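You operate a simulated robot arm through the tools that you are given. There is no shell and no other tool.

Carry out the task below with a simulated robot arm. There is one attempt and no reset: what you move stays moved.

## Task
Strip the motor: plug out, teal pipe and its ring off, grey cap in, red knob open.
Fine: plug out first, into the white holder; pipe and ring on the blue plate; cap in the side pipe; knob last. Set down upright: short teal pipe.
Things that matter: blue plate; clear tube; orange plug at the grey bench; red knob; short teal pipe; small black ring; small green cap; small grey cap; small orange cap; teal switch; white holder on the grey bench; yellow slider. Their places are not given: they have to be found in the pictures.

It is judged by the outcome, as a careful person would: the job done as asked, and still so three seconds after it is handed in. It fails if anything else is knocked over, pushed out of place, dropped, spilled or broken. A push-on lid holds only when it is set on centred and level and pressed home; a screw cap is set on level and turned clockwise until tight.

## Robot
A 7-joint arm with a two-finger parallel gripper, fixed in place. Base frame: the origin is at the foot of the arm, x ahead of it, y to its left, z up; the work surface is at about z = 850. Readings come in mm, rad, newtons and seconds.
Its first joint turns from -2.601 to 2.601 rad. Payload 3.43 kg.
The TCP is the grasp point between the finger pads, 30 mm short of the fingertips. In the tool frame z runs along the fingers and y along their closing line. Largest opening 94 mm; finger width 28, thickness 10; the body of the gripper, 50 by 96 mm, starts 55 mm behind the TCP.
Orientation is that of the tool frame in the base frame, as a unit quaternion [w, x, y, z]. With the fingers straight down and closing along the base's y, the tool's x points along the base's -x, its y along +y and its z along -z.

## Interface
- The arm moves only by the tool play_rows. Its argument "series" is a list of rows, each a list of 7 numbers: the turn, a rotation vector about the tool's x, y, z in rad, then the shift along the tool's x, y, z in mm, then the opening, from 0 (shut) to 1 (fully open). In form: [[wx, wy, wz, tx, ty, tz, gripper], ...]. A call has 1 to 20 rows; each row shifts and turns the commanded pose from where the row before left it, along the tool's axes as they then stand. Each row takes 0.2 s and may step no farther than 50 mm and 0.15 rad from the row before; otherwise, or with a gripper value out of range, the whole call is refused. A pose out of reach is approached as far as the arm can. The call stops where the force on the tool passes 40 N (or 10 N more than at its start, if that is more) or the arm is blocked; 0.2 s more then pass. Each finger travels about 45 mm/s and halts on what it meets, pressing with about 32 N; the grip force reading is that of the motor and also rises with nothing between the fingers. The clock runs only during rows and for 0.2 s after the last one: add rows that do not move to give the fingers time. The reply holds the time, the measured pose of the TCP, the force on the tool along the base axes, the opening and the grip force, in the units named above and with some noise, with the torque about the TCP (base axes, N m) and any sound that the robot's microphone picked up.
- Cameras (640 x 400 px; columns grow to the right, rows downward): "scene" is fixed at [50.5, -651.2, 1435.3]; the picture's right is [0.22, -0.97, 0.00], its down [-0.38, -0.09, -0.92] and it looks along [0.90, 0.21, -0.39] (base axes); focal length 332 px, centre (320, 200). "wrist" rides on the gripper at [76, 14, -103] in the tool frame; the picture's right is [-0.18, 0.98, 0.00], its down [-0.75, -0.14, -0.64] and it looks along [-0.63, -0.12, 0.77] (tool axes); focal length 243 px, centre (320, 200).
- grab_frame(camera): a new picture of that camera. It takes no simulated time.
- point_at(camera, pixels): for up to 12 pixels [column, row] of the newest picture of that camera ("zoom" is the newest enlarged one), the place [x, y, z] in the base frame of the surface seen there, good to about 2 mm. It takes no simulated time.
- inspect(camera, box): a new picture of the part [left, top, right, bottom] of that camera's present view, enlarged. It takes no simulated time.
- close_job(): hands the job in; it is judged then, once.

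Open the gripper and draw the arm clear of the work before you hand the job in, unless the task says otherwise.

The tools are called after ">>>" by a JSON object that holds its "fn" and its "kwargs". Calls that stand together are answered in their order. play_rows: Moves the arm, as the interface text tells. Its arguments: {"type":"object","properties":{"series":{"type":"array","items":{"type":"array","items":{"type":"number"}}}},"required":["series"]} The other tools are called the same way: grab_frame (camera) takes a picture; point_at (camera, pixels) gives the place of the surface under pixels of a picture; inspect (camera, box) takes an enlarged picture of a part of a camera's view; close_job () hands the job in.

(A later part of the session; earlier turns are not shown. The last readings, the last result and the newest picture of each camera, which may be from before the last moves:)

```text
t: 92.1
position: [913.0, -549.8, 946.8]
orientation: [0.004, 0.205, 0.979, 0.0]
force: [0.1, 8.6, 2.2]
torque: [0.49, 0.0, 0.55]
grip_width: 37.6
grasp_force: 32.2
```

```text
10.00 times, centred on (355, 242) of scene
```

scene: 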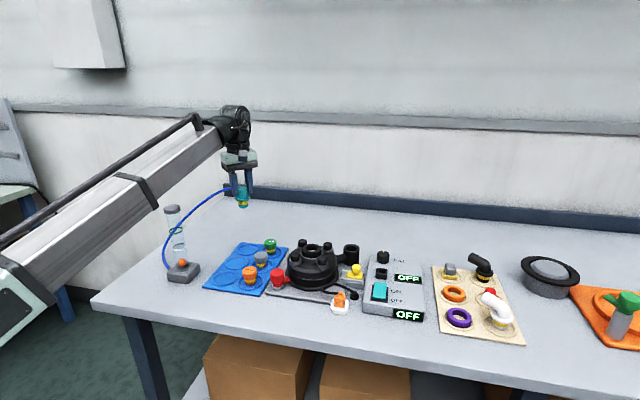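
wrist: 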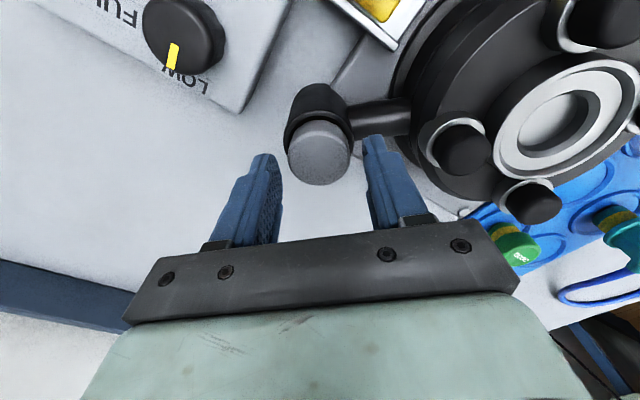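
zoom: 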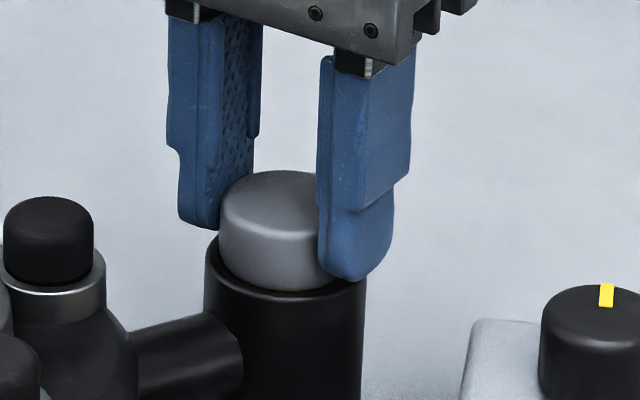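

Torque is now 0.55 N·m with almost no axial load — it appears tight. I tug up 0.8 mm to confirm it is held.

>>> {"fn": "play_rows", "kwargs": {"series": [[0, 0, 0, 0, 0, -0.5, 0], [0, 0, 0, 0, 0, -0.5, 0], [0, 0, 0, 0, 0, 0, 0]]}}

>>> {"fn": "inspect", "kwargs": {"camera": "scene", "box": [340, 222, 370, 262]}}

```text
t: 92.9
position: [912.5, -551.7, 947.4]
orientation: [0.003, 0.204, 0.979, -0.002]
force: [1.7, 4.3, -4.1]
torque: [0.25, -0.11, 0.01]
grip_width: 37.4
grasp_force: 32.2
```

```text
10.00 times, centred on (355, 242) of scene
```

zoom: 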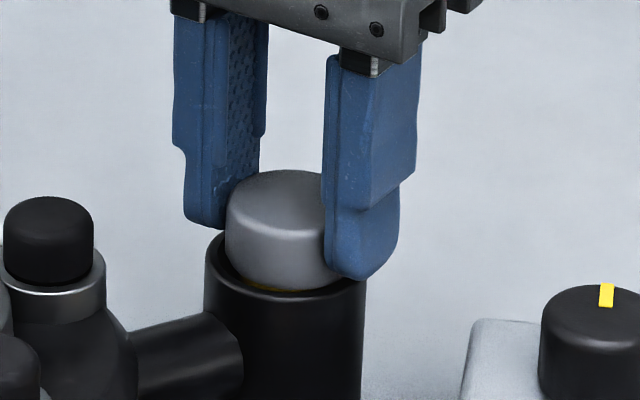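

The reading is ambiguous (-4 N, yellow edge visible). I tug another 0.8 mm to see whether the load builds or vanishes.

>>> {"fn": "play_rows", "kwargs": {"series": [[0, 0, 0, 0, 0, -0.8, 0], [0, 0, 0, 0, 0, 0, 0], [0, 0, 0, 0, 0, 0, 0]]}}

>>> {"fn": "inspect", "kwargs": {"camera": "scene", "box": [340, 222, 370, 262]}}

>>> {"fn": "inspect", "kwargs": {"camera": "wrist", "box": [250, 70, 390, 200]}}

```text
t: 93.7
position: [912.3, -549.4, 948.2]
orientation: [0.004, 0.203, 0.979, -0.002]
force: [1.2, -0.5, 0.4]
torque: [-0.01, -0.06, -0.01]
grip_width: 37.8
grasp_force: 32.2
```

```text
10.00 times, centred on (355, 242) of scene
```

zoom: 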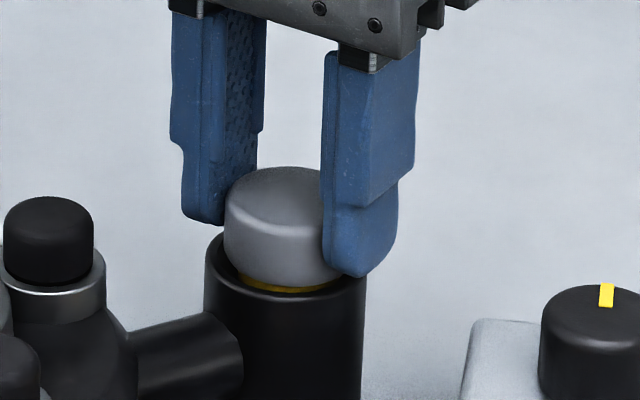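

```text
3.08 times, centred on (320, 135) of wrist
```

zoom: 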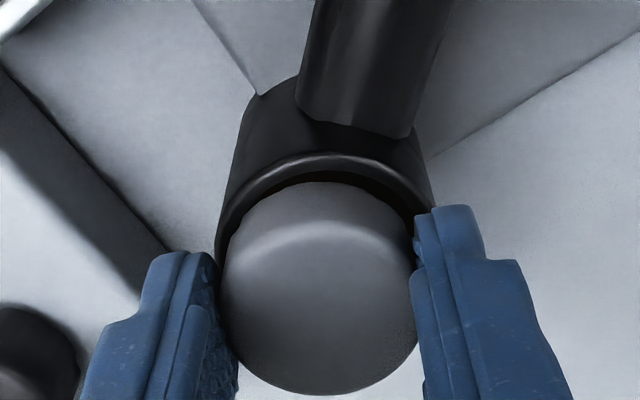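

It is free again, so there is no latch felt so far. Before trying more, I look closely at the yellow band on the sister caps and on the pipe to understand the fit.

>>> {"fn": "inspect", "kwargs": {"camera": "scene", "box": [236, 236, 286, 290]}}

>>> {"fn": "inspect", "kwargs": {"camera": "scene", "box": [425, 250, 525, 335]}}

>>> {"fn": "inspect", "kwargs": {"camera": "scene", "box": [290, 235, 340, 285]}}

```text
7.41 times, centred on (261, 263) of scene
```

zoom: 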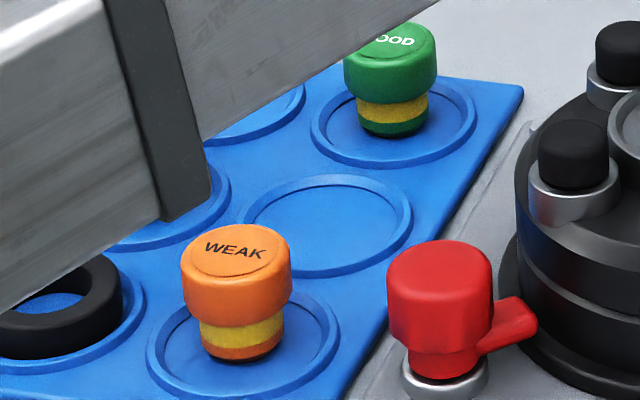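

```text
4.71 times, centred on (475, 292) of scene
```

zoom: 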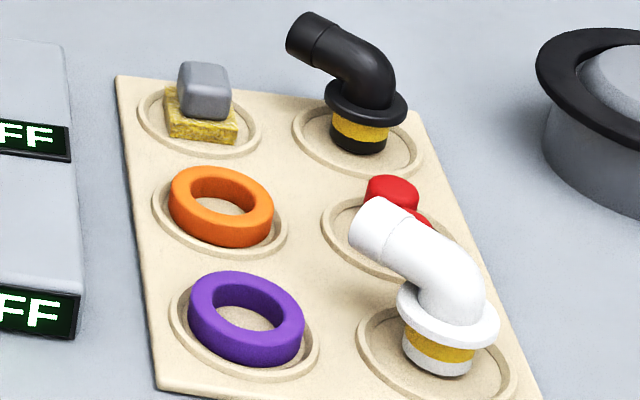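

```text
8.00 times, centred on (315, 260) of scene
```

zoom: 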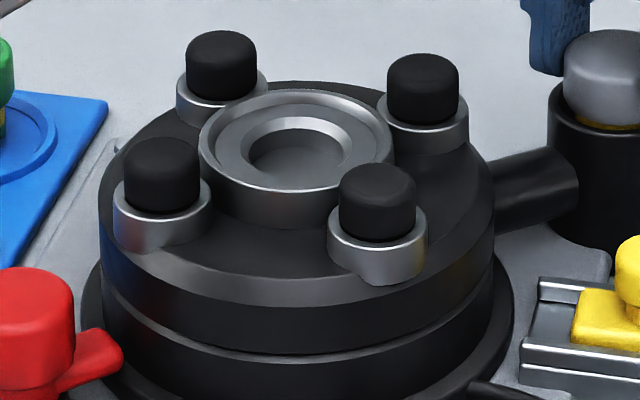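

The caps' bands are plain seals and the cap seats flush at the rim. I try one properly centred stroke: reseat the cap, let go so it settles, then regrip to find the bore axis from the side load.

>>> {"fn": "play_rows", "kwargs": {"series": [[0, 0, 0, 0, 0, 1.5, 0], [0, 0, 0, 0, 0, 1, 0], [0, 0, 0, 0, 0, 0, 0.5], [0, 0, 0, 0, 0, 0, 0.5], [0, 0, 0, 0, 0, 0, 0.2], [0, 0, 0, 0, 0, 0, 0], [0, 0, 0, 0, 0, 0, 0], [0, 0, 0, 0, 0, 0, 0]]}}

>>> {"fn": "inspect", "kwargs": {"camera": "scene", "box": [340, 222, 370, 262]}}

```text
t: 95.5
position: [912.1, -550.6, 946.5]
orientation: [0.004, 0.203, 0.979, -0.001]
force: [-0.9, -4.2, -0.5]
torque: [-0.22, 0.09, 0.05]
grip_width: 37.8
grasp_force: 31.9
```

```text
10.00 times, centred on (355, 242) of scene
```

zoom: 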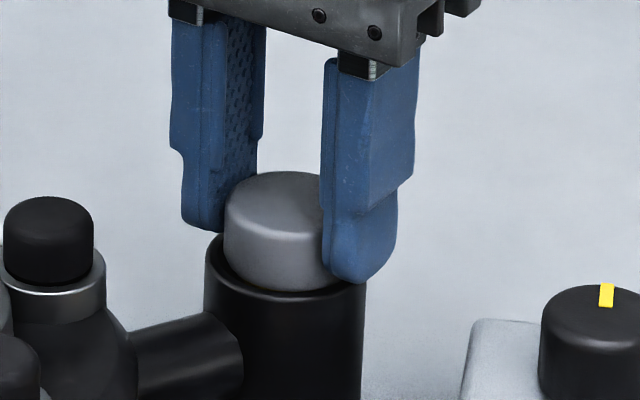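

Side load is only -4 N along the closing line. I shift -0.7 mm, open, turn the hand to the counterclockwise end, regrip and read again.

>>> {"fn": "play_rows", "kwargs": {"series": [[0, 0, 0, 0, -0.7, 0, 0.5], [0, 0, 0, 0, 0, 0, 0.55], [0, 0, -0.15, 0, 0, 0, 0.55], [0, 0, -0.15, 0, 0, 0, 0.55], [0, 0, -0.15, 0, 0, 0, 0.55], [0, 0, -0.15, 0, 0, 0, 0.55], [0, 0, -0.15, 0, 0, 0, 0.55], [0, 0, -0.15, 0, 0, 0, 0.55], [0, 0, -0.15, 0, 0, 0, 0.55], [0, 0, -0.15, 0, 0, 0, 0.55], [0, 0, 0, 0, 0, 0, 0.55]]}}

>>> {"fn": "play_rows", "kwargs": {"series": [[0, 0, 0, 0, 0, 0, 0.4], [0, 0, 0, 0, 0, 0, 0.2], [0, 0, 0, 0, 0, 0, 0], [0, 0, 0, 0, 0, 0, 0]]}}

>>> {"fn": "inspect", "kwargs": {"camera": "scene", "box": [340, 222, 370, 262]}}

```text
t: 97.9
position: [912.6, -550.9, 944.6]
orientation: [0.002, -0.386, 0.922, -0.002]
force: [0.1, -0.4, -0.1]
torque: [0.0, -0.01, -0.01]
grip_width: 51.7
grasp_force: 0.0
```

```text
t: 98.9
position: [913.0, -550.7, 946.1]
orientation: [0.002, -0.384, 0.923, -0.004]
force: [11.3, -9.9, 4.5]
torque: [-0.24, -0.27, 0.03]
grip_width: 37.5
grasp_force: 31.5
```

```text
10.00 times, centred on (355, 242) of scene
```

zoom: 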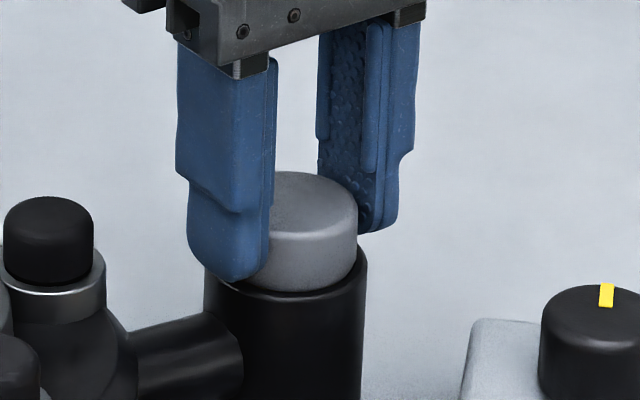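

15 N side load here: the axis is ~3 mm along -closing line. I open, shift, regrip and read again, also rising 1.5 mm to keep the tips off the rim.

>>> {"fn": "play_rows", "kwargs": {"series": [[0, 0, 0, 0, 0, 0, 0.5], [0, 0, 0, 0, 0, 0, 0.5], [0, 0, 0, -0.9, -2.8, -1.5, 0.5], [0, 0, 0, 0, 0, 0, 0.4], [0, 0, 0, 0, 0, 0, 0.2], [0, 0, 0, 0, 0, 0, 0], [0, 0, 0, 0, 0, 0, 0]]}}

>>> {"fn": "inspect", "kwargs": {"camera": "scene", "box": [340, 222, 370, 262]}}

```text
t: 100.5
position: [913.0, -551.2, 947.6]
orientation: [0.002, -0.385, 0.923, -0.002]
force: [-7.4, 5.2, -1.5]
torque: [0.35, 0.39, 0.12]
grip_width: 37.5
grasp_force: 32.3
```

```text
10.00 times, centred on (355, 242) of scene
```

zoom: 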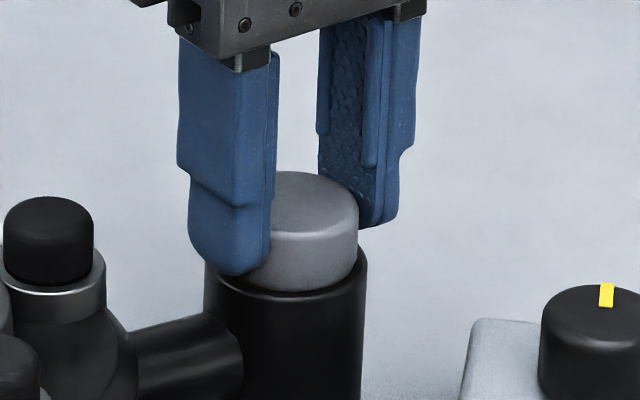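

Now -9 N the other way; stiffness ~8.6 N/mm, so I go back +1.0 mm along the closing line with the grip held, add light pressure and read.

>>> {"fn": "play_rows", "kwargs": {"series": [[0, 0, 0, 0, 1.0, 0, 0], [0, 0, 0, 0, 0, 1.2, 0], [0, 0, 0, 0, 0, 0, 0]]}}

>>> {"fn": "play_rows", "kwargs": {"series": [[0, 0, 0.1, 0, 0, 0, 0], [0, 0, 0.1, 0, 0, 0, 0], [0, 0, 0, 0, 0, 0, 0]]}}

>>> {"fn": "play_rows", "kwargs": {"series": [[0, 0, 0.1, 0, 0, 0, 0], [0, 0, 0.1, 0, 0, 0, 0], [0, 0, 0, 0, 0, 0, 0]]}}

```text
t: 101.3
position: [913.9, -550.6, 948.0]
orientation: [0.003, -0.385, 0.923, -0.003]
force: [-4.4, 0.6, 5.0]
torque: [0.2, 0.35, 0.11]
grip_width: 37.6
grasp_force: 31.8
```

```text
t: 102.1
position: [913.6, -552.5, 947.6]
orientation: [0.002, -0.29, 0.957, -0.004]
force: [-0.7, 1.5, 5.8]
torque: [0.18, 0.22, 0.31]
grip_width: 37.7
grasp_force: 32.5
```

```text
t: 102.9
position: [913.0, -551.3, 946.7]
orientation: [0.003, -0.193, 0.981, -0.002]
force: [-3.2, 3.4, -0.4]
torque: [0.14, 0.15, 0.68]
grip_width: 38.3
grasp_force: 31.6
```

With almost no side or axial load the torque now builds to 0.68 N·m as I turn — the cap is rotationally held, i.e. seated tight. I make one very small 0.4 mm tug to see that it resists, without overcoming it.

>>> {"fn": "play_rows", "kwargs": {"series": [[0, 0, -0.05, 0, 0, -0.4, 0], [0, 0, 0, 0, 0, 0, 0]]}}

>>> {"fn": "inspect", "kwargs": {"camera": "scene", "box": [340, 222, 370, 262]}}

```text
t: 103.5
position: [914.8, -551.9, 947.0]
orientation: [0.003, -0.218, 0.976, -0.003]
force: [1.2, 3.2, -0.8]
torque: [0.13, -0.05, 0.0]
grip_width: 38.0
grasp_force: 31.9
```

```text
10.00 times, centred on (355, 242) of scene
```

zoom: 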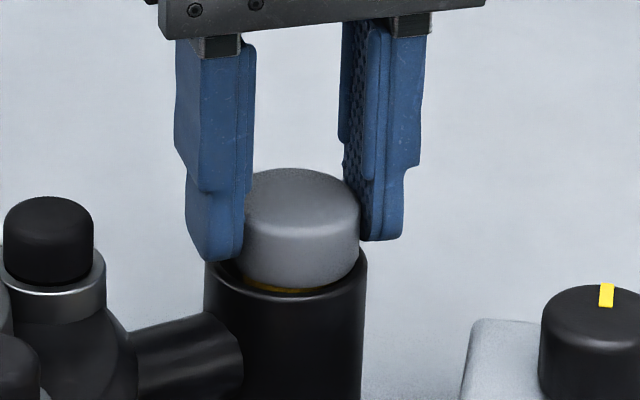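

It moved with even that tiny tug, so there is no thread or latch — it is a plain plug that sits flush by fit and gravity. I stop testing: push it down flush with the grip, release, then press it home from above a last time.

>>> {"fn": "play_rows", "kwargs": {"series": [[0, 0, 0, 0, 0, 1, 0], [0, 0, 0, 0, 0, 1, 0], [0, 0, 0, 0, 0, 0.5, 0], [0, 0, 0, 0, 0, 0, 0]]}}

>>> {"fn": "inspect", "kwargs": {"camera": "scene", "box": [340, 222, 370, 262]}}

```text
t: 104.5
position: [914.0, -551.3, 946.7]
orientation: [0.003, -0.218, 0.976, -0.004]
force: [9.0, -0.2, 25.1]
torque: [0.04, -0.25, 0.11]
grip_width: 38.0
grasp_force: 31.9
```

```text
10.00 times, centred on (355, 242) of scene
```

zoom: 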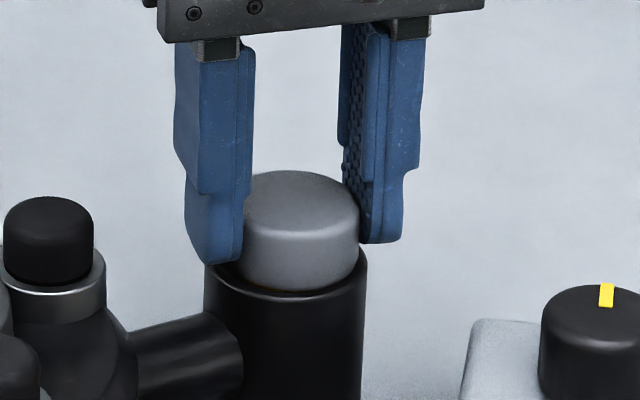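

Flush at 25 N. While it is under pressure I turn clockwise ~0.8 rad (harmless for a plain plug, locks it if there is any twist lock) and read.

>>> {"fn": "play_rows", "kwargs": {"series": [[0, 0, 0.1, 0, 0, 0.1, 0], [0, 0, 0.1, 0, 0, 0.1, 0], [0, 0, 0.1, 0, 0, 0.1, 0], [0, 0, 0.1, 0, 0, 0.1, 0], [0, 0, 0, 0, 0, 0, 0]]}}

>>> {"fn": "play_rows", "kwargs": {"series": [[0, 0, 0.1, 0, 0, 0.1, 0], [0, 0, 0.1, 0, 0, 0.1, 0], [0, 0, 0.1, 0, 0, 0.1, 0], [0, 0, 0.1, 0, 0, 0.1, 0], [0, 0, 0, 0, 0, 0, 0]]}}

>>> {"fn": "inspect", "kwargs": {"camera": "scene", "box": [340, 222, 370, 262]}}

```text
t: 105.7
position: [914.4, -552.3, 943.6]
orientation: [0.002, -0.02, 1.0, -0.002]
force: [-2.3, -1.5, -3.6]
torque: [-0.05, 0.11, 0.62]
grip_width: 38.2
grasp_force: 32.4
```

```text
t: 106.9
position: [914.1, -552.4, 944.8]
orientation: [0.002, 0.18, 0.984, -0.001]
force: [-0.5, 3.6, 0.2]
torque: [0.36, 0.0, 0.24]
grip_width: 37.5
grasp_force: 31.9
```

```text
10.00 times, centred on (355, 242) of scene
```

zoom: 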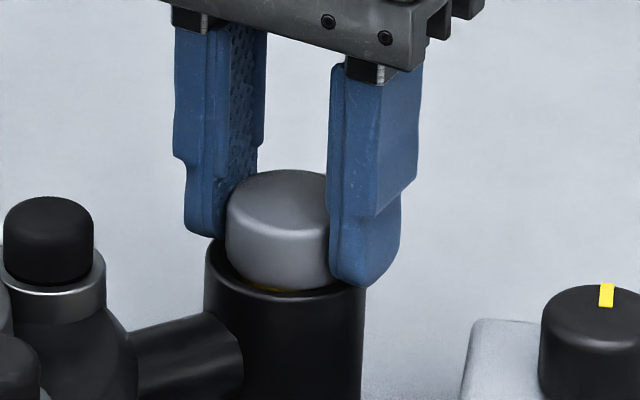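

The axial load vanished while turning because the pads slip on the smooth head; turning isn't the way. I release, rise, close, and press the cap home from above.

>>> {"fn": "play_rows", "kwargs": {"series": [[0, 0, 0, 0, 0, 0, 0.5], [0, 0, 0, 0, 0, 0, 0.55], [0, 0, 0, 0, 0, -20, 0.55], [0, 0, 0, 0, 0, -22, 0.55], [0, 0, -0.13, 0, 0, 0, 0], [0, 0, -0.13, 0, 0, 0, 0], [0, 0, -0.11, 0, 0, 0, 0], [0, 0, 0, 0, 0, 0, 0]]}}

>>> {"fn": "inspect", "kwargs": {"camera": "scene", "box": [340, 222, 370, 262]}}

>>> {"fn": "point_at", "kwargs": {"camera": "zoom", "pixels": [[240, 195], [287, 185], [335, 195], [287, 210], [287, 285], [235, 270], [340, 272], [287, 297], [210, 255], [362, 258]]}}

>>> {"fn": "inspect", "kwargs": {"camera": "wrist", "box": [250, 60, 390, 200]}}

```text
t: 108.7
position: [914.2, -550.7, 985.4]
orientation: [0.002, -0.005, 1.0, -0.002]
force: [0.6, -0.1, -0.5]
torque: [-0.03, 0.01, -0.02]
grip_width: 0.0
grasp_force: 32.1
```

```text
10.00 times, centred on (355, 242) of scene
```

zoom: 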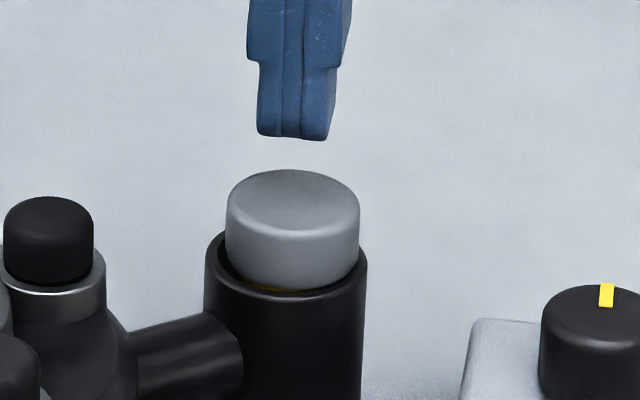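

```text
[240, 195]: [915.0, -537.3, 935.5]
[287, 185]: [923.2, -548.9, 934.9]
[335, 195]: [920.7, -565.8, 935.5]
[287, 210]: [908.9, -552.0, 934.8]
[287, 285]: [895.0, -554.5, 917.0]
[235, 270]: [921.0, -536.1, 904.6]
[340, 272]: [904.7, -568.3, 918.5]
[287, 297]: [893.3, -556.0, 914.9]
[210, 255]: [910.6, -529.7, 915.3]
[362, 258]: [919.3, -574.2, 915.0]
```

```text
2.86 times, centred on (320, 130) of wrist
```

zoom: 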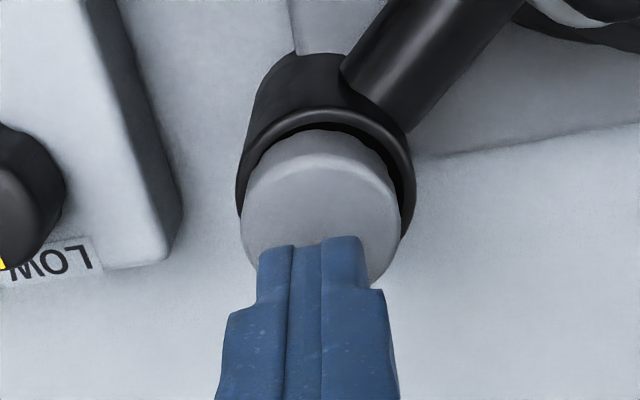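

The cap now sits ~1.8 mm off-centre toward -y (head centre col 293 vs rim 286). I regrip it with the hand shifted (-1,+2) mm to centre it, then seat and press again.

>>> {"fn": "play_rows", "kwargs": {"series": [[0, 0, 0, 1, 2, 0, 0.55], [0, 0, 0, 0, 0, 0, 0.55], [0, 0, 0, 0, 0, 0, 0.55], [0, 0, 0, 0, 0, 20, 0.55], [0, 0, 0, 0, 0, 17, 0.55], [0, 0, 0, 0, 0, 0, 0.4], [0, 0, 0, 0, 0, 0, 0.2], [0, 0, 0, 0, 0, 0, 0], [0, 0, 0, 0, 0, 0, 0]]}}

>>> {"fn": "inspect", "kwargs": {"camera": "scene", "box": [340, 222, 370, 262]}}

```text
t: 110.7
position: [914.2, -548.3, 947.9]
orientation: [0.003, -0.005, 1.0, -0.001]
force: [-1.7, -1.7, -1.4]
torque: [-0.06, 0.02, -0.01]
grip_width: 37.9
grasp_force: 32.4
```

```text
10.00 times, centred on (355, 242) of scene
```

zoom: 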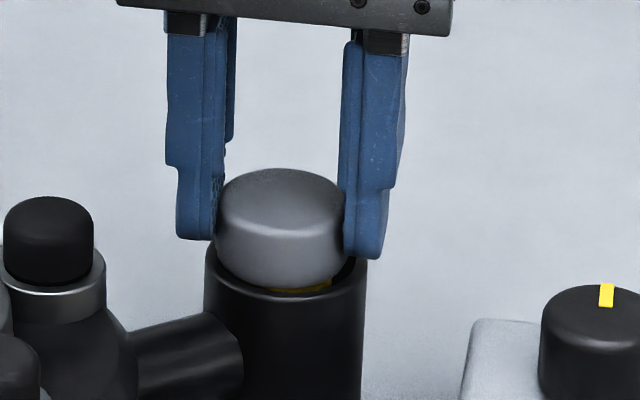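

The cap moved freely and is now ~1.5 mm the other way (head col 280 vs 286). I shift -1.4 mm in y and check both views.

>>> {"fn": "play_rows", "kwargs": {"series": [[0, 0, 0, 0, -1.4, -1, 0], [0, 0, 0, 0, 0, 0, 0]]}}

>>> {"fn": "inspect", "kwargs": {"camera": "wrist", "box": [270, 90, 370, 200]}}

>>> {"fn": "inspect", "kwargs": {"camera": "scene", "box": [340, 222, 370, 262]}}

>>> {"fn": "point_at", "kwargs": {"camera": "zoom", "pixels": [[283, 255], [283, 275], [283, 282], [283, 287], [283, 295], [283, 185], [283, 172], [225, 255], [345, 255], [210, 255], [362, 258]]}}

```text
t: 111.3
position: [913.7, -550.1, 949.8]
orientation: [0.003, -0.004, 1.0, -0.002]
force: [0.2, 0.3, 0.6]
torque: [0.01, 0.01, 0.03]
grip_width: 38.2
grasp_force: 31.9
```

```text
3.64 times, centred on (320, 145) of wrist
```

zoom: 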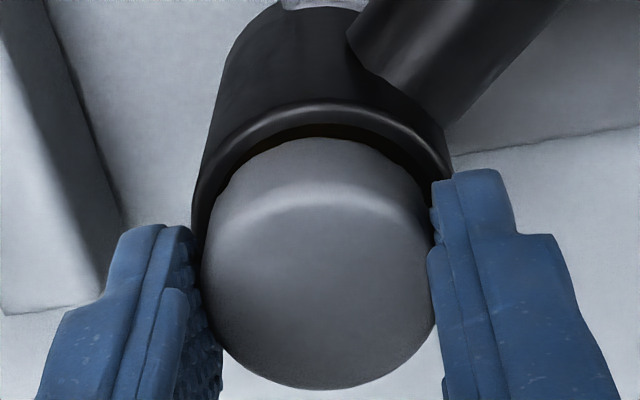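

```text
10.00 times, centred on (355, 242) of scene
```

zoom: 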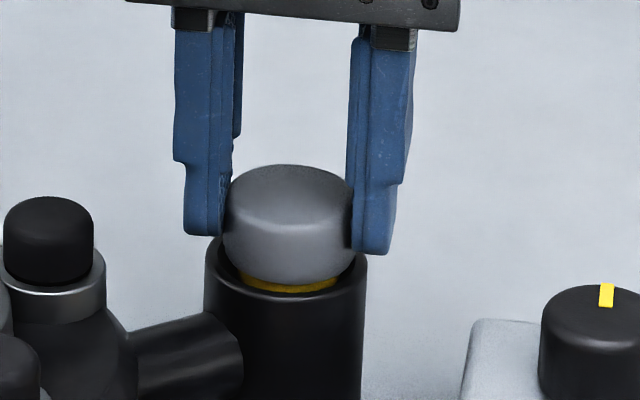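

```text
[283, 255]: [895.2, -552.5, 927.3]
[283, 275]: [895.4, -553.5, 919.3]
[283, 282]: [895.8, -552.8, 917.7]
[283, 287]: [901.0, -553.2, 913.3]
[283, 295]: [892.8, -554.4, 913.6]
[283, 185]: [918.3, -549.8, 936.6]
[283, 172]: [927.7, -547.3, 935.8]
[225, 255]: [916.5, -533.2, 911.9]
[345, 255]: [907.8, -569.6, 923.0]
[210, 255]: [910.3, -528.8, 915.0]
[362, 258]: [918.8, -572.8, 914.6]
```

Now centred in both directions (head front 895.3 vs rim 892.7; columns 288 vs 286). I press down with the grip, release, rise and press from above.

>>> {"fn": "play_rows", "kwargs": {"series": [[0, 0, 0, 0, 0, 1.5, 0], [0, 0, 0, 0, 0, 1.5, 0], [0, 0, 0, 0, 0, 0.8, 0], [0, 0, 0, 0, 0, 0, 0]]}}

>>> {"fn": "play_rows", "kwargs": {"series": [[0, 0, 0, 0, 0, 0, 0.5], [0, 0, 0, 0, 0, 0, 0.55], [0, 0, 0, 0, 0, -20, 0.55], [0, 0, 0, 0, 0, -22, 0.55], [0, 0, 0, 0, 0, 0, 0], [0, 0, 0, 0, 0, 0, 0], [0, 0, 0, 0, 0, 0, 0]]}}

>>> {"fn": "inspect", "kwargs": {"camera": "scene", "box": [340, 222, 370, 262]}}

```text
t: 112.3
position: [913.5, -551.0, 947.9]
orientation: [0.003, -0.004, 1.0, -0.001]
force: [3.1, -1.6, 25.5]
torque: [0.09, -0.1, -0.11]
grip_width: 38.1
grasp_force: 32.0
```

```text
t: 113.9
position: [913.0, -551.3, 989.0]
orientation: [0.003, -0.004, 1.0, -0.002]
force: [0.0, -0.3, -0.1]
torque: [-0.02, -0.01, -0.03]
grip_width: 0.0
grasp_force: 16.4
```

```text
10.00 times, centred on (355, 242) of scene
```

zoom: 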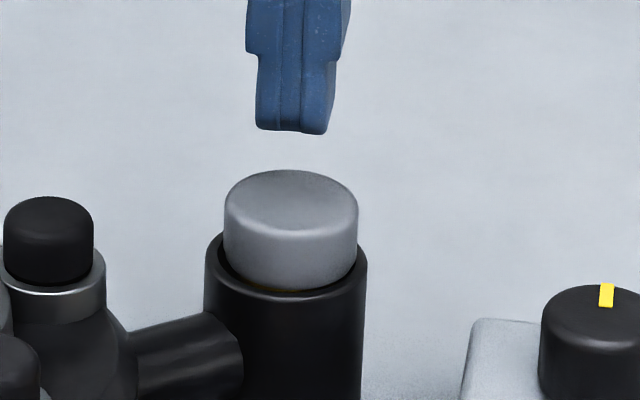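

Slightly toward -y still (291 vs 286, ~1.2 mm). I press lightly on top, drag +1.2 mm in y, then press firmly.

>>> {"fn": "play_rows", "kwargs": {"series": [[0, 0, 0, 0, 0.5, 16, 0], [0, 0, 0, 0, 0, 8, 0], [0, 0, 0, 0, 0, 3, 0], [0, 0, 0, 0, 0, 1, 0], [0, 0, 0, 0, 0.6, 0.3, 0], [0, 0, 0, 0, 0.6, 0.3, 0], [0, 0, 0, 0, 0, 0, 0]]}}

>>> {"fn": "inspect", "kwargs": {"camera": "scene", "box": [340, 222, 370, 262]}}

```text
t: 115.5
position: [913.8, -549.6, 961.6]
orientation: [0.003, -0.003, 1.0, -0.004]
force: [3.2, -9.2, 31.2]
torque: [-0.27, -0.02, 0.02]
grip_width: 0.1
grasp_force: 32.6
```

```text
10.00 times, centred on (355, 242) of scene
```

zoom: 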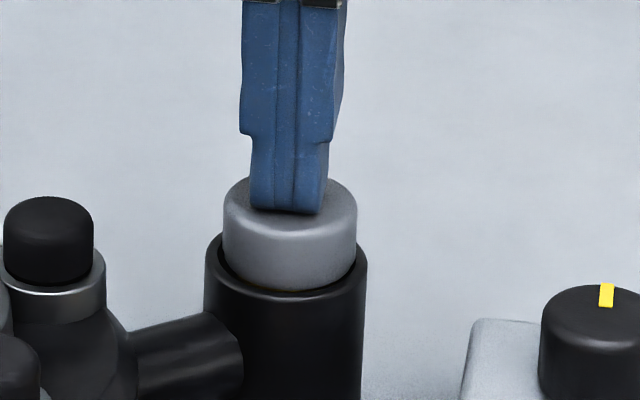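

31 N down; the cap is staying put. I add the last push to the limit, then lift away.

>>> {"fn": "play_rows", "kwargs": {"series": [[0, 0, 0, 0, -0.5, 0.5, 0], [0, 0, 0, 0, 0, 0.4, 0], [0, 0, 0, 0, 0, 0.4, 0], [0, 0, 0, 0, 0, 0, 0]]}}

>>> {"fn": "play_rows", "kwargs": {"series": [[0, 0, 0, 0, 0, -10, 0], [0, 0, 0, 0, 0, -30, 0], [0, 0, 0, 0, 0, -30, 0], [0, 0, 0, 40, 0, -20, 0], [0, 0, 0, 45, 0, 0, 0], [0, 0, 0, 0, 0, 0, 0]]}}

>>> {"fn": "inspect", "kwargs": {"camera": "scene", "box": [340, 222, 370, 262]}}

>>> {"fn": "inspect", "kwargs": {"camera": "wrist", "box": [250, 60, 410, 220]}}

```text
t: 116.1
position: [912.8, -550.2, 961.4]
orientation: [0.005, -0.005, 1.0, -0.003]
force: [-2.2, 1.3, 9.9]
torque: [0.03, 0.21, 0.01]
grip_width: 0.1
grasp_force: 31.7
stopped in row 2: the force on the tool passed its limit at 42 N (the readings are from after the stop); the commanded pose is now the measured one
```

```text
t: 117.5
position: [828.8, -550.3, 1048.1]
orientation: [0.004, -0.005, 1.0, -0.002]
force: [-0.8, 0.5, -0.3]
torque: [0.02, -0.01, 0.01]
grip_width: 0.0
grasp_force: 32.3
```

```text
10.00 times, centred on (355, 242) of scene
```

zoom: 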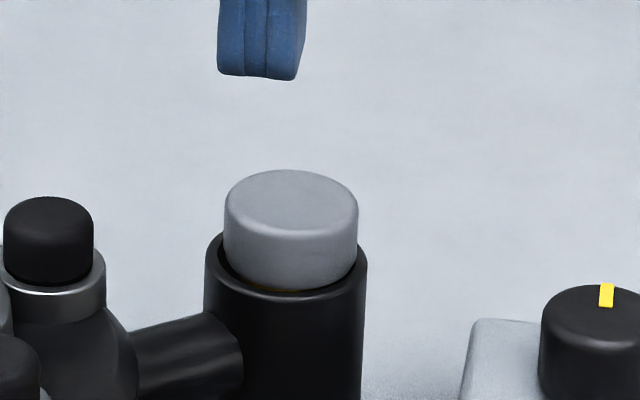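

```text
2.50 times, centred on (330, 140) of wrist
```

zoom: 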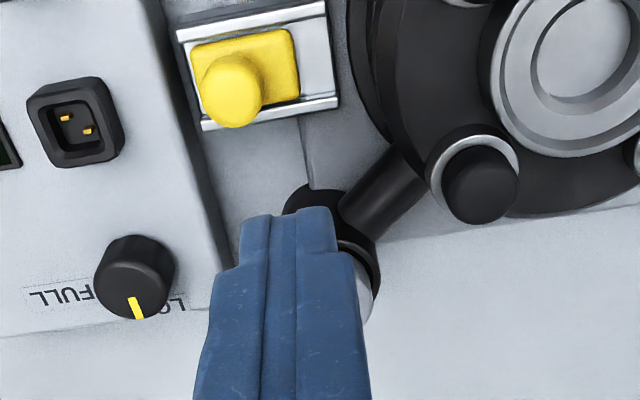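

The cap sits level in the side pipe. Next the red knob near (746,-376): I move above it and look at its handle and surroundings.

>>> {"fn": "play_rows", "kwargs": {"series": [[0, 0, 0, 16.6, 34.8, 0, 0.3], [0, 0, 0, 16.6, 34.8, 0, 0.6], [0, 0, 0, 16.6, 34.8, 0, 0.6], [0, 0, 0, 16.6, 34.8, 0, 0.6], [0, 0, 0, 16.6, 34.8, 0, 0.6], [0, 0, 0, 0, 0, 20, 0.6], [0, 0, 0, 0, 0, 20, 0.6], [0, 0, 0, 0, 0, 0, 0.6]]}}

>>> {"fn": "grab_frame", "kwargs": {"camera": "wrist"}}

>>> {"fn": "inspect", "kwargs": {"camera": "wrist", "box": [240, 50, 400, 170]}}

>>> {"fn": "inspect", "kwargs": {"camera": "scene", "box": [255, 250, 315, 305]}}

>>> {"fn": "inspect", "kwargs": {"camera": "scene", "box": [325, 230, 385, 275]}}

```text
t: 119.3
position: [743.7, -378.8, 1008.3]
orientation: [0.004, -0.004, 1.0, -0.003]
force: [0.0, 0.0, 0.7]
torque: [0.01, -0.01, 0.03]
grip_width: 56.2
grasp_force: 0.0
```

```text
taken
```

wrist: 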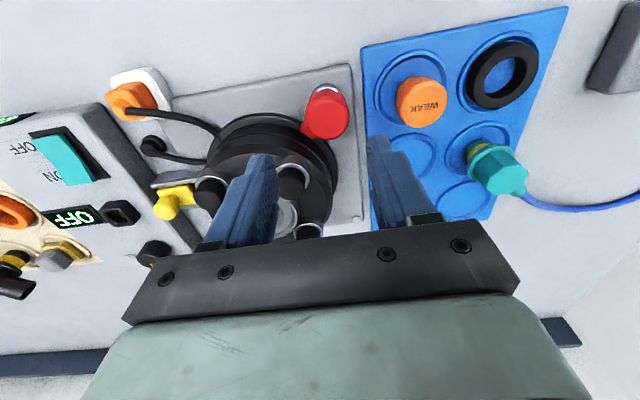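

```text
3.33 times, centred on (320, 110) of wrist
```

zoom: 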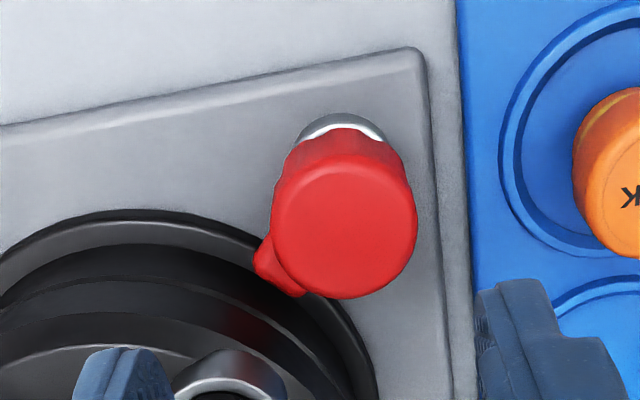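

```text
7.27 times, centred on (285, 278) of scene
```

zoom: 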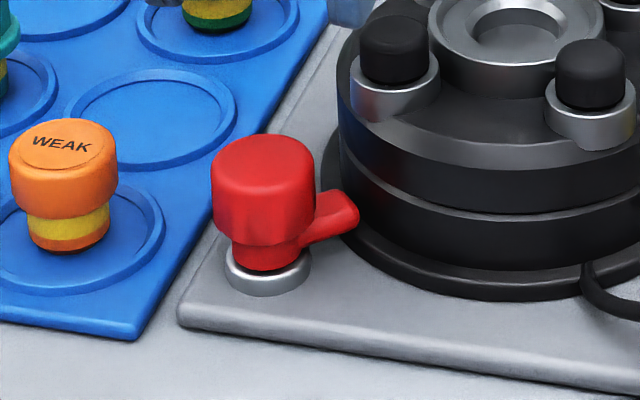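

```text
8.89 times, centred on (355, 252) of scene
```

zoom: 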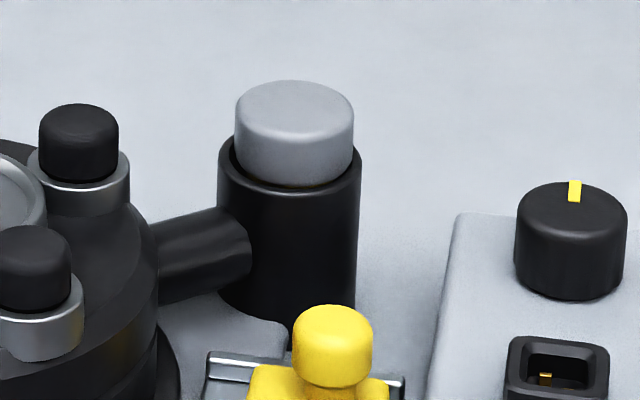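

The red knob is a round head (zoom (345,225)) with a short handle pointing at the motor. I measure its head, handle tip and the nearest bolt.

>>> {"fn": "point_at", "kwargs": {"camera": "wrist", "pixels": [[327, 118], [306, 118], [349, 116], [326, 99], [329, 138], [302, 132], [308, 136], [326, 90], [291, 180], [285, 145], [262, 135]]}}

>>> {"fn": "inspect", "kwargs": {"camera": "scene", "box": [255, 250, 315, 305]}}

>>> {"fn": "point_at", "kwargs": {"camera": "zoom", "pixels": [[263, 155], [214, 185], [313, 190], [263, 205], [263, 240], [265, 262], [335, 205], [352, 215], [268, 285], [392, 45], [350, 80], [395, 100]]}}

```text
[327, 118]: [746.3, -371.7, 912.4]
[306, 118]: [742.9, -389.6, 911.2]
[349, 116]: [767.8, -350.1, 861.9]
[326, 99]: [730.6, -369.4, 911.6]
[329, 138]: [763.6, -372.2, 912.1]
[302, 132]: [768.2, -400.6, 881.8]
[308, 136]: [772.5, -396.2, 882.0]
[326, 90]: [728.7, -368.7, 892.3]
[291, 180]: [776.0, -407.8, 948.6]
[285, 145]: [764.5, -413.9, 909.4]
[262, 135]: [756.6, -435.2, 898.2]
```

```text
7.27 times, centred on (285, 278) of scene
```

zoom: 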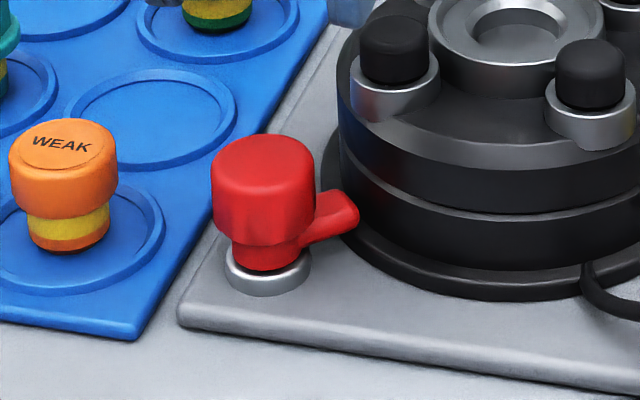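

```text
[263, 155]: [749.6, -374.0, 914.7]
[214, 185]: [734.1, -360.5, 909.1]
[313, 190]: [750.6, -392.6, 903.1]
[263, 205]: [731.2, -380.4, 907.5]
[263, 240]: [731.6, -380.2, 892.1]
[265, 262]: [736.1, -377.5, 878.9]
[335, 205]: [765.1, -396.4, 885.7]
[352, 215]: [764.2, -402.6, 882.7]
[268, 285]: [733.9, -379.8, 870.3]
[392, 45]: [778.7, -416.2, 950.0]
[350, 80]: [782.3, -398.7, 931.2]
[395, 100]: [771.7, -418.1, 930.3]
```

Knob head centre ≈ (747,-371.5), r ≈ 17.5, z 888–912; handle at angle ≈ -51°, nearest bolt ≥ 41 mm away. I pre-turn the hand clockwise 0.7 rad above it and narrow the opening to ~48 mm.

>>> {"fn": "play_rows", "kwargs": {"series": [[0, 0, 0, -2.5, 6.5, 0, 0.52], [0, 0, 0.14, 0, 0, 0, 0.52], [0, 0, 0.14, 0, 0, 0, 0.52], [0, 0, 0.14, 0, 0, 0, 0.52], [0, 0, 0.14, 0, 0, 0, 0.52], [0, 0, 0.14, 0, 0, 0, 0.52], [0, 0, 0, 0, 0, 25, 0.52], [0, 0, 0, 0, 0, 20, 0.52], [0, 0, 0, 0, 0, 0, 0.52], [0, 0, 0, 0, 0, 0, 0.52]]}}

>>> {"fn": "inspect", "kwargs": {"camera": "wrist", "box": [220, 50, 420, 220]}}

>>> {"fn": "inspect", "kwargs": {"camera": "scene", "box": [245, 225, 325, 305]}}

```text
t: 121.5
position: [745.9, -370.3, 962.4]
orientation: [0.005, 0.339, 0.941, -0.002]
force: [-0.7, 0.0, -0.2]
torque: [-0.03, 0.02, 0.03]
grip_width: 48.7
grasp_force: 0.0
```

```text
2.35 times, centred on (320, 135) of wrist
```

zoom: 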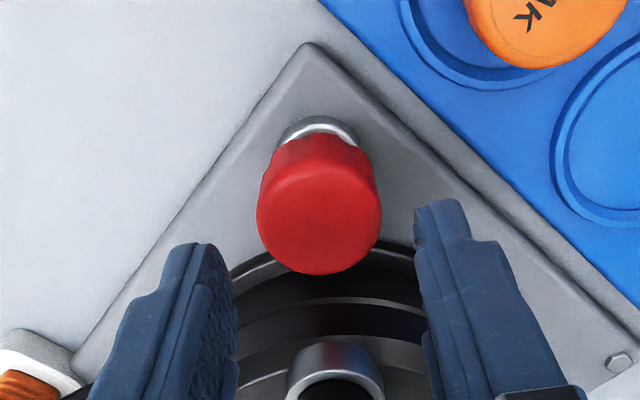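

```text
5.00 times, centred on (285, 265) of scene
```

zoom: 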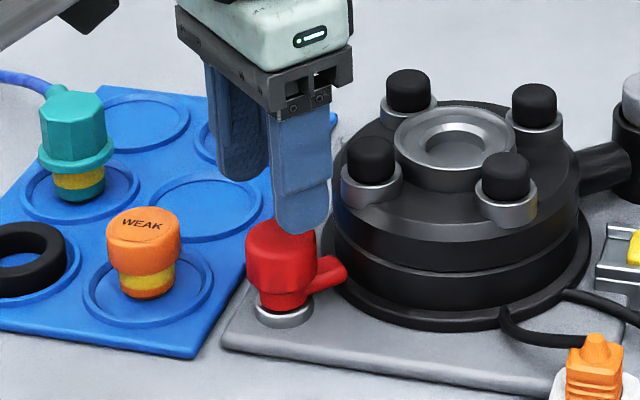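

The knob is centred within ~2 mm of the hand axis. I correct by (+1.9,-0.9) mm in tool axes, descend to z ≈ 922 and close.

>>> {"fn": "play_rows", "kwargs": {"series": [[0, 0, 0, 1.9, -0.9, 15, 0.52], [0, 0, 0, 0, 0, 15, 0.52], [0, 0, 0, 0, 0, 9, 0.52], [0, 0, 0, 0, 0, 0, 0.52], [0, 0, 0, 0, 0, 0, 0.3], [0, 0, 0, 0, 0, 0, 0], [0, 0, 0, 0, 0, 0, 0]]}}

>>> {"fn": "inspect", "kwargs": {"camera": "scene", "box": [245, 225, 325, 305]}}

>>> {"fn": "inspect", "kwargs": {"camera": "wrist", "box": [220, 50, 420, 220]}}

```text
t: 123.1
position: [743.1, -369.2, 924.1]
orientation: [0.004, 0.338, 0.941, -0.001]
force: [3.4, 4.5, -0.6]
torque: [-0.39, -0.16, 0.04]
grip_width: 37.5
grasp_force: 45.0
```

```text
5.00 times, centred on (285, 265) of scene
```

zoom: 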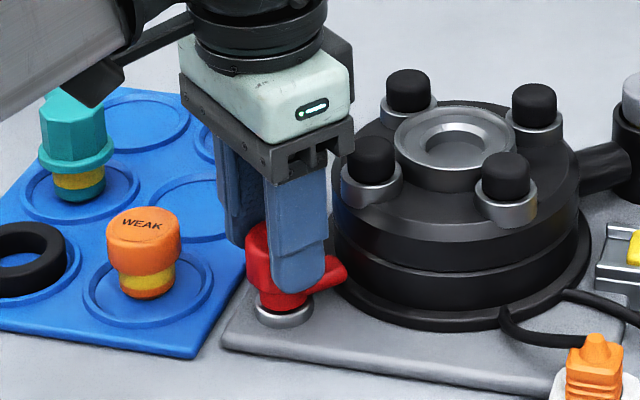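

```text
2.35 times, centred on (320, 135) of wrist
```

zoom: 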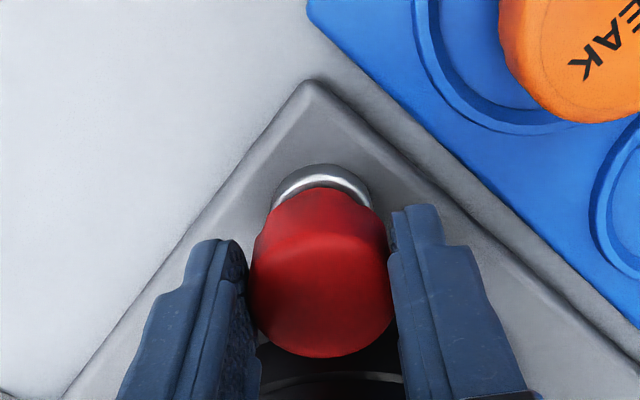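

Gripped with ~5.6 N side load; I shift +0.7 mm and start turning counterclockwise 0.3 rad, reading the torque.

>>> {"fn": "play_rows", "kwargs": {"series": [[0, 0, 0, 0, 0.7, 0, 0], [0, 0, -0.1, 0, 0, 0, 0], [0, 0, -0.1, 0, 0, 0, 0], [0, 0, -0.1, 0, 0, 0, 0], [0, 0, 0, 0, 0, 0, 0]]}}

>>> {"fn": "inspect", "kwargs": {"camera": "scene", "box": [245, 225, 325, 305]}}

```text
t: 124.3
position: [744.4, -371.5, 923.4]
orientation: [0.003, 0.194, 0.981, -0.002]
force: [-11.2, -8.2, -13.5]
torque: [0.09, -0.67, -0.03]
grip_width: 37.4
grasp_force: 45.1
```

```text
5.00 times, centred on (285, 265) of scene
```

zoom: 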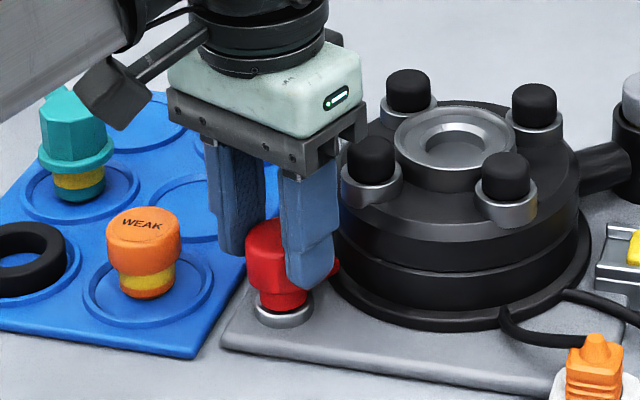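

The handle has turned with the hand, torque is nil. I relieve the side loads (tx +0.8, ty -1.4, down 1) and continue another 0.4 rad.

>>> {"fn": "play_rows", "kwargs": {"series": [[0, 0, 0, 0.8, -1.4, 1, 0], [0, 0, 0, 0, 0, 0, 0]]}}

>>> {"fn": "play_rows", "kwargs": {"series": [[0, 0, -0.1, 0, 0, 0, 0], [0, 0, -0.1, 0, 0, 0, 0], [0, 0, -0.1, 0, 0, 0, 0], [0, 0, 0, 0, 0, 0, 0]]}}

>>> {"fn": "inspect", "kwargs": {"camera": "scene", "box": [245, 225, 325, 305]}}

>>> {"fn": "inspect", "kwargs": {"camera": "wrist", "box": [220, 50, 420, 220]}}

```text
t: 124.9
position: [743.6, -372.3, 923.9]
orientation: [0.004, 0.194, 0.981, -0.001]
force: [-3.6, -4.8, 2.0]
torque: [0.62, 1.1, -0.02]
grip_width: 37.4
grasp_force: 45.1
```

```text
t: 125.9
position: [743.2, -372.2, 922.9]
orientation: [0.005, 0.045, 0.999, -0.003]
force: [-4.4, -12.2, 13.6]
torque: [0.22, -0.71, -0.04]
grip_width: 37.2
grasp_force: 45.0
```

```text
5.00 times, centred on (285, 265) of scene
```

zoom: 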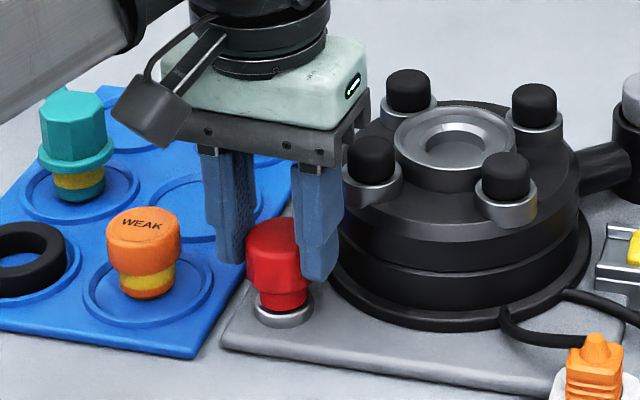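

```text
2.35 times, centred on (320, 135) of wrist
```

zoom: 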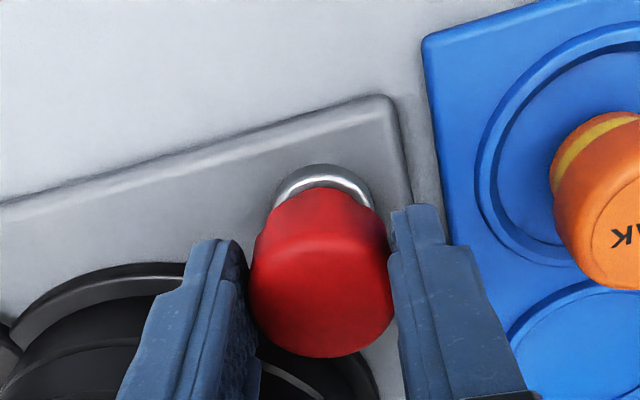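

Turned ~0.6 rad. I relieve again (ty -1.4, up 0.7) and continue 0.5 rad.

>>> {"fn": "play_rows", "kwargs": {"series": [[0, 0, 0, 0, -1.4, -0.7, 0], [0, 0, -0.1, 0, 0, 0, 0], [0, 0, -0.1, 0, 0, 0, 0], [0, 0, -0.1, 0, 0, 0, 0], [0, 0, 0, 0, 0, 0, 0]]}}

>>> {"fn": "inspect", "kwargs": {"camera": "scene", "box": [245, 225, 325, 305]}}

```text
t: 127.1
position: [743.6, -374.3, 923.1]
orientation: [0.003, -0.106, 0.994, -0.003]
force: [0.8, -13.0, 0.2]
torque: [0.64, -0.45, -0.06]
grip_width: 37.6
grasp_force: 45.1
```

```text
5.00 times, centred on (285, 265) of scene
```

zoom: 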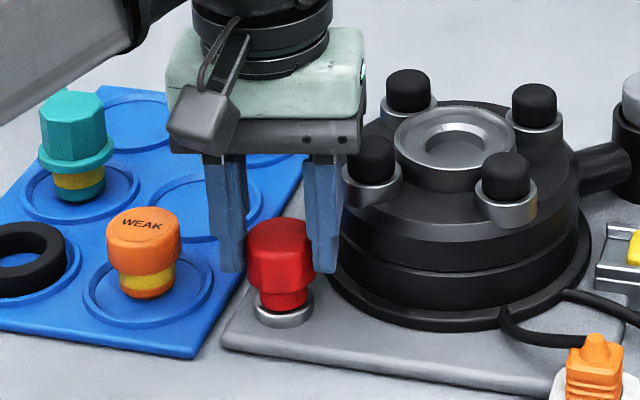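

Free turning so far (~0.9 rad). I relieve -1.5 mm in y and continue 0.6 rad counterclockwise.

>>> {"fn": "play_rows", "kwargs": {"series": [[0, 0, 0, 0, -1.5, 0, 0], [0, 0, -0.1, 0, 0, 0, 0], [0, 0, -0.1, 0, 0, 0, 0], [0, 0, -0.1, 0, 0, 0, 0], [0, 0, 0, 0, 0, 0, 0]]}}

>>> {"fn": "play_rows", "kwargs": {"series": [[0, 0, -0.1, 0, 0, 0, 0], [0, 0, -0.1, 0, 0, 0, 0], [0, 0, -0.1, 0, 0, 0, 0], [0, 0, 0, 0, 0, 0, 0]]}}

>>> {"fn": "inspect", "kwargs": {"camera": "scene", "box": [245, 225, 325, 305]}}

>>> {"fn": "inspect", "kwargs": {"camera": "wrist", "box": [220, 50, 420, 220]}}

```text
t: 128.3
position: [744.4, -374.1, 924.2]
orientation: [0.003, -0.253, 0.968, -0.003]
force: [2.7, -8.1, 4.1]
torque: [1.0, -0.42, -0.01]
grip_width: 37.5
grasp_force: 44.8
```

```text
t: 129.3
position: [745.4, -375.3, 923.1]
orientation: [0.003, -0.394, 0.919, -0.004]
force: [6.9, -24.0, -1.4]
torque: [0.03, 0.24, -1.06]
grip_width: 37.0
grasp_force: 45.3
```

```text
5.00 times, centred on (285, 265) of scene
```

zoom: 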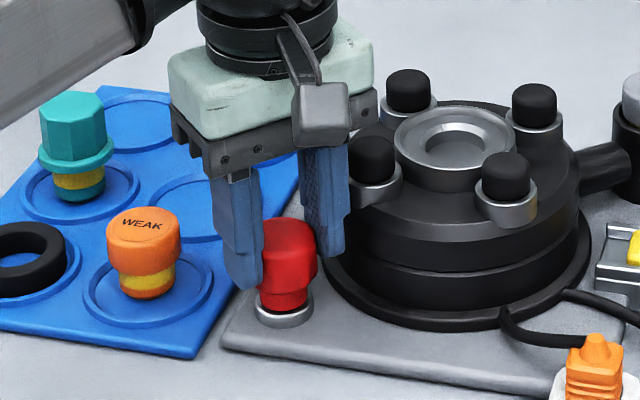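

```text
2.35 times, centred on (320, 135) of wrist
```

zoom: 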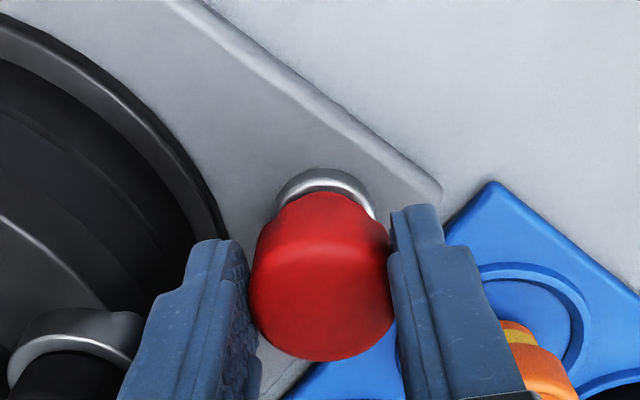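

Torque jumped to -1.06 N·m after ~1.5 rad: the knob has hit its open stop (quarter turn). I release it, lift away and look at the handle.

>>> {"fn": "play_rows", "kwargs": {"series": [[0, 0, 0, 0, 0, 0, 0.4], [0, 0, 0, 0, 0, 0, 0.52], [0, 0, 0, 0, 0, 0, 0.52], [0, 0, 0, 0, 0, -15, 0.52], [0, 0, 0, 0, 0, -35, 0.52], [0, 0, 0, 0, 0, -45, 0.52], [0, 0, 0, 0, 0, 0, 0.52]]}}

>>> {"fn": "inspect", "kwargs": {"camera": "scene", "box": [245, 225, 325, 305]}}

>>> {"fn": "inspect", "kwargs": {"camera": "wrist", "box": [220, 30, 420, 200]}}

>>> {"fn": "grab_frame", "kwargs": {"camera": "scene"}}

```text
t: 130.9
position: [743.6, -373.7, 1017.7]
orientation: [0.002, -0.394, 0.919, -0.004]
force: [-0.3, 0.2, 0.7]
torque: [0.01, -0.01, 0.02]
grip_width: 48.9
grasp_force: 0.1
```

```text
5.00 times, centred on (285, 265) of scene
```

zoom: 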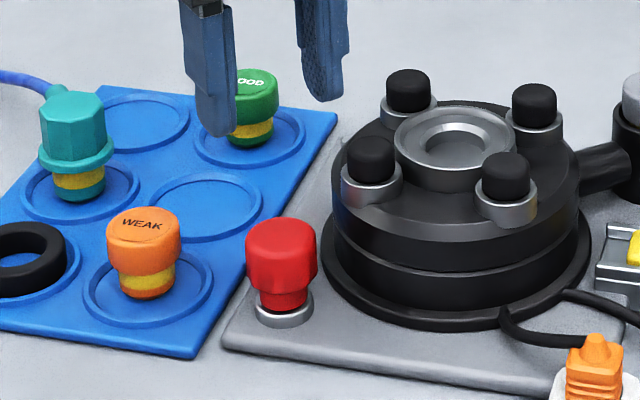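

```text
2.35 times, centred on (320, 115) of wrist
```

zoom: 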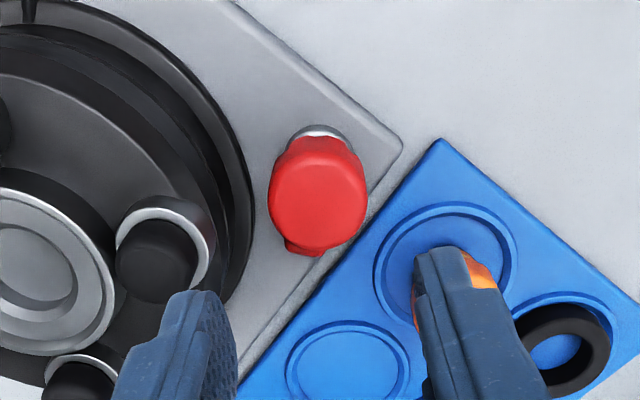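

```text
taken
```

scene: 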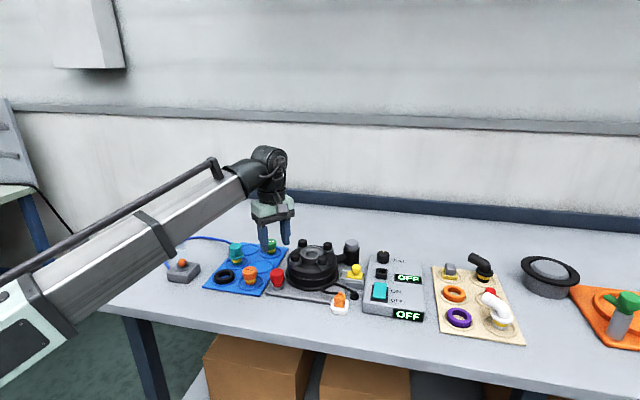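

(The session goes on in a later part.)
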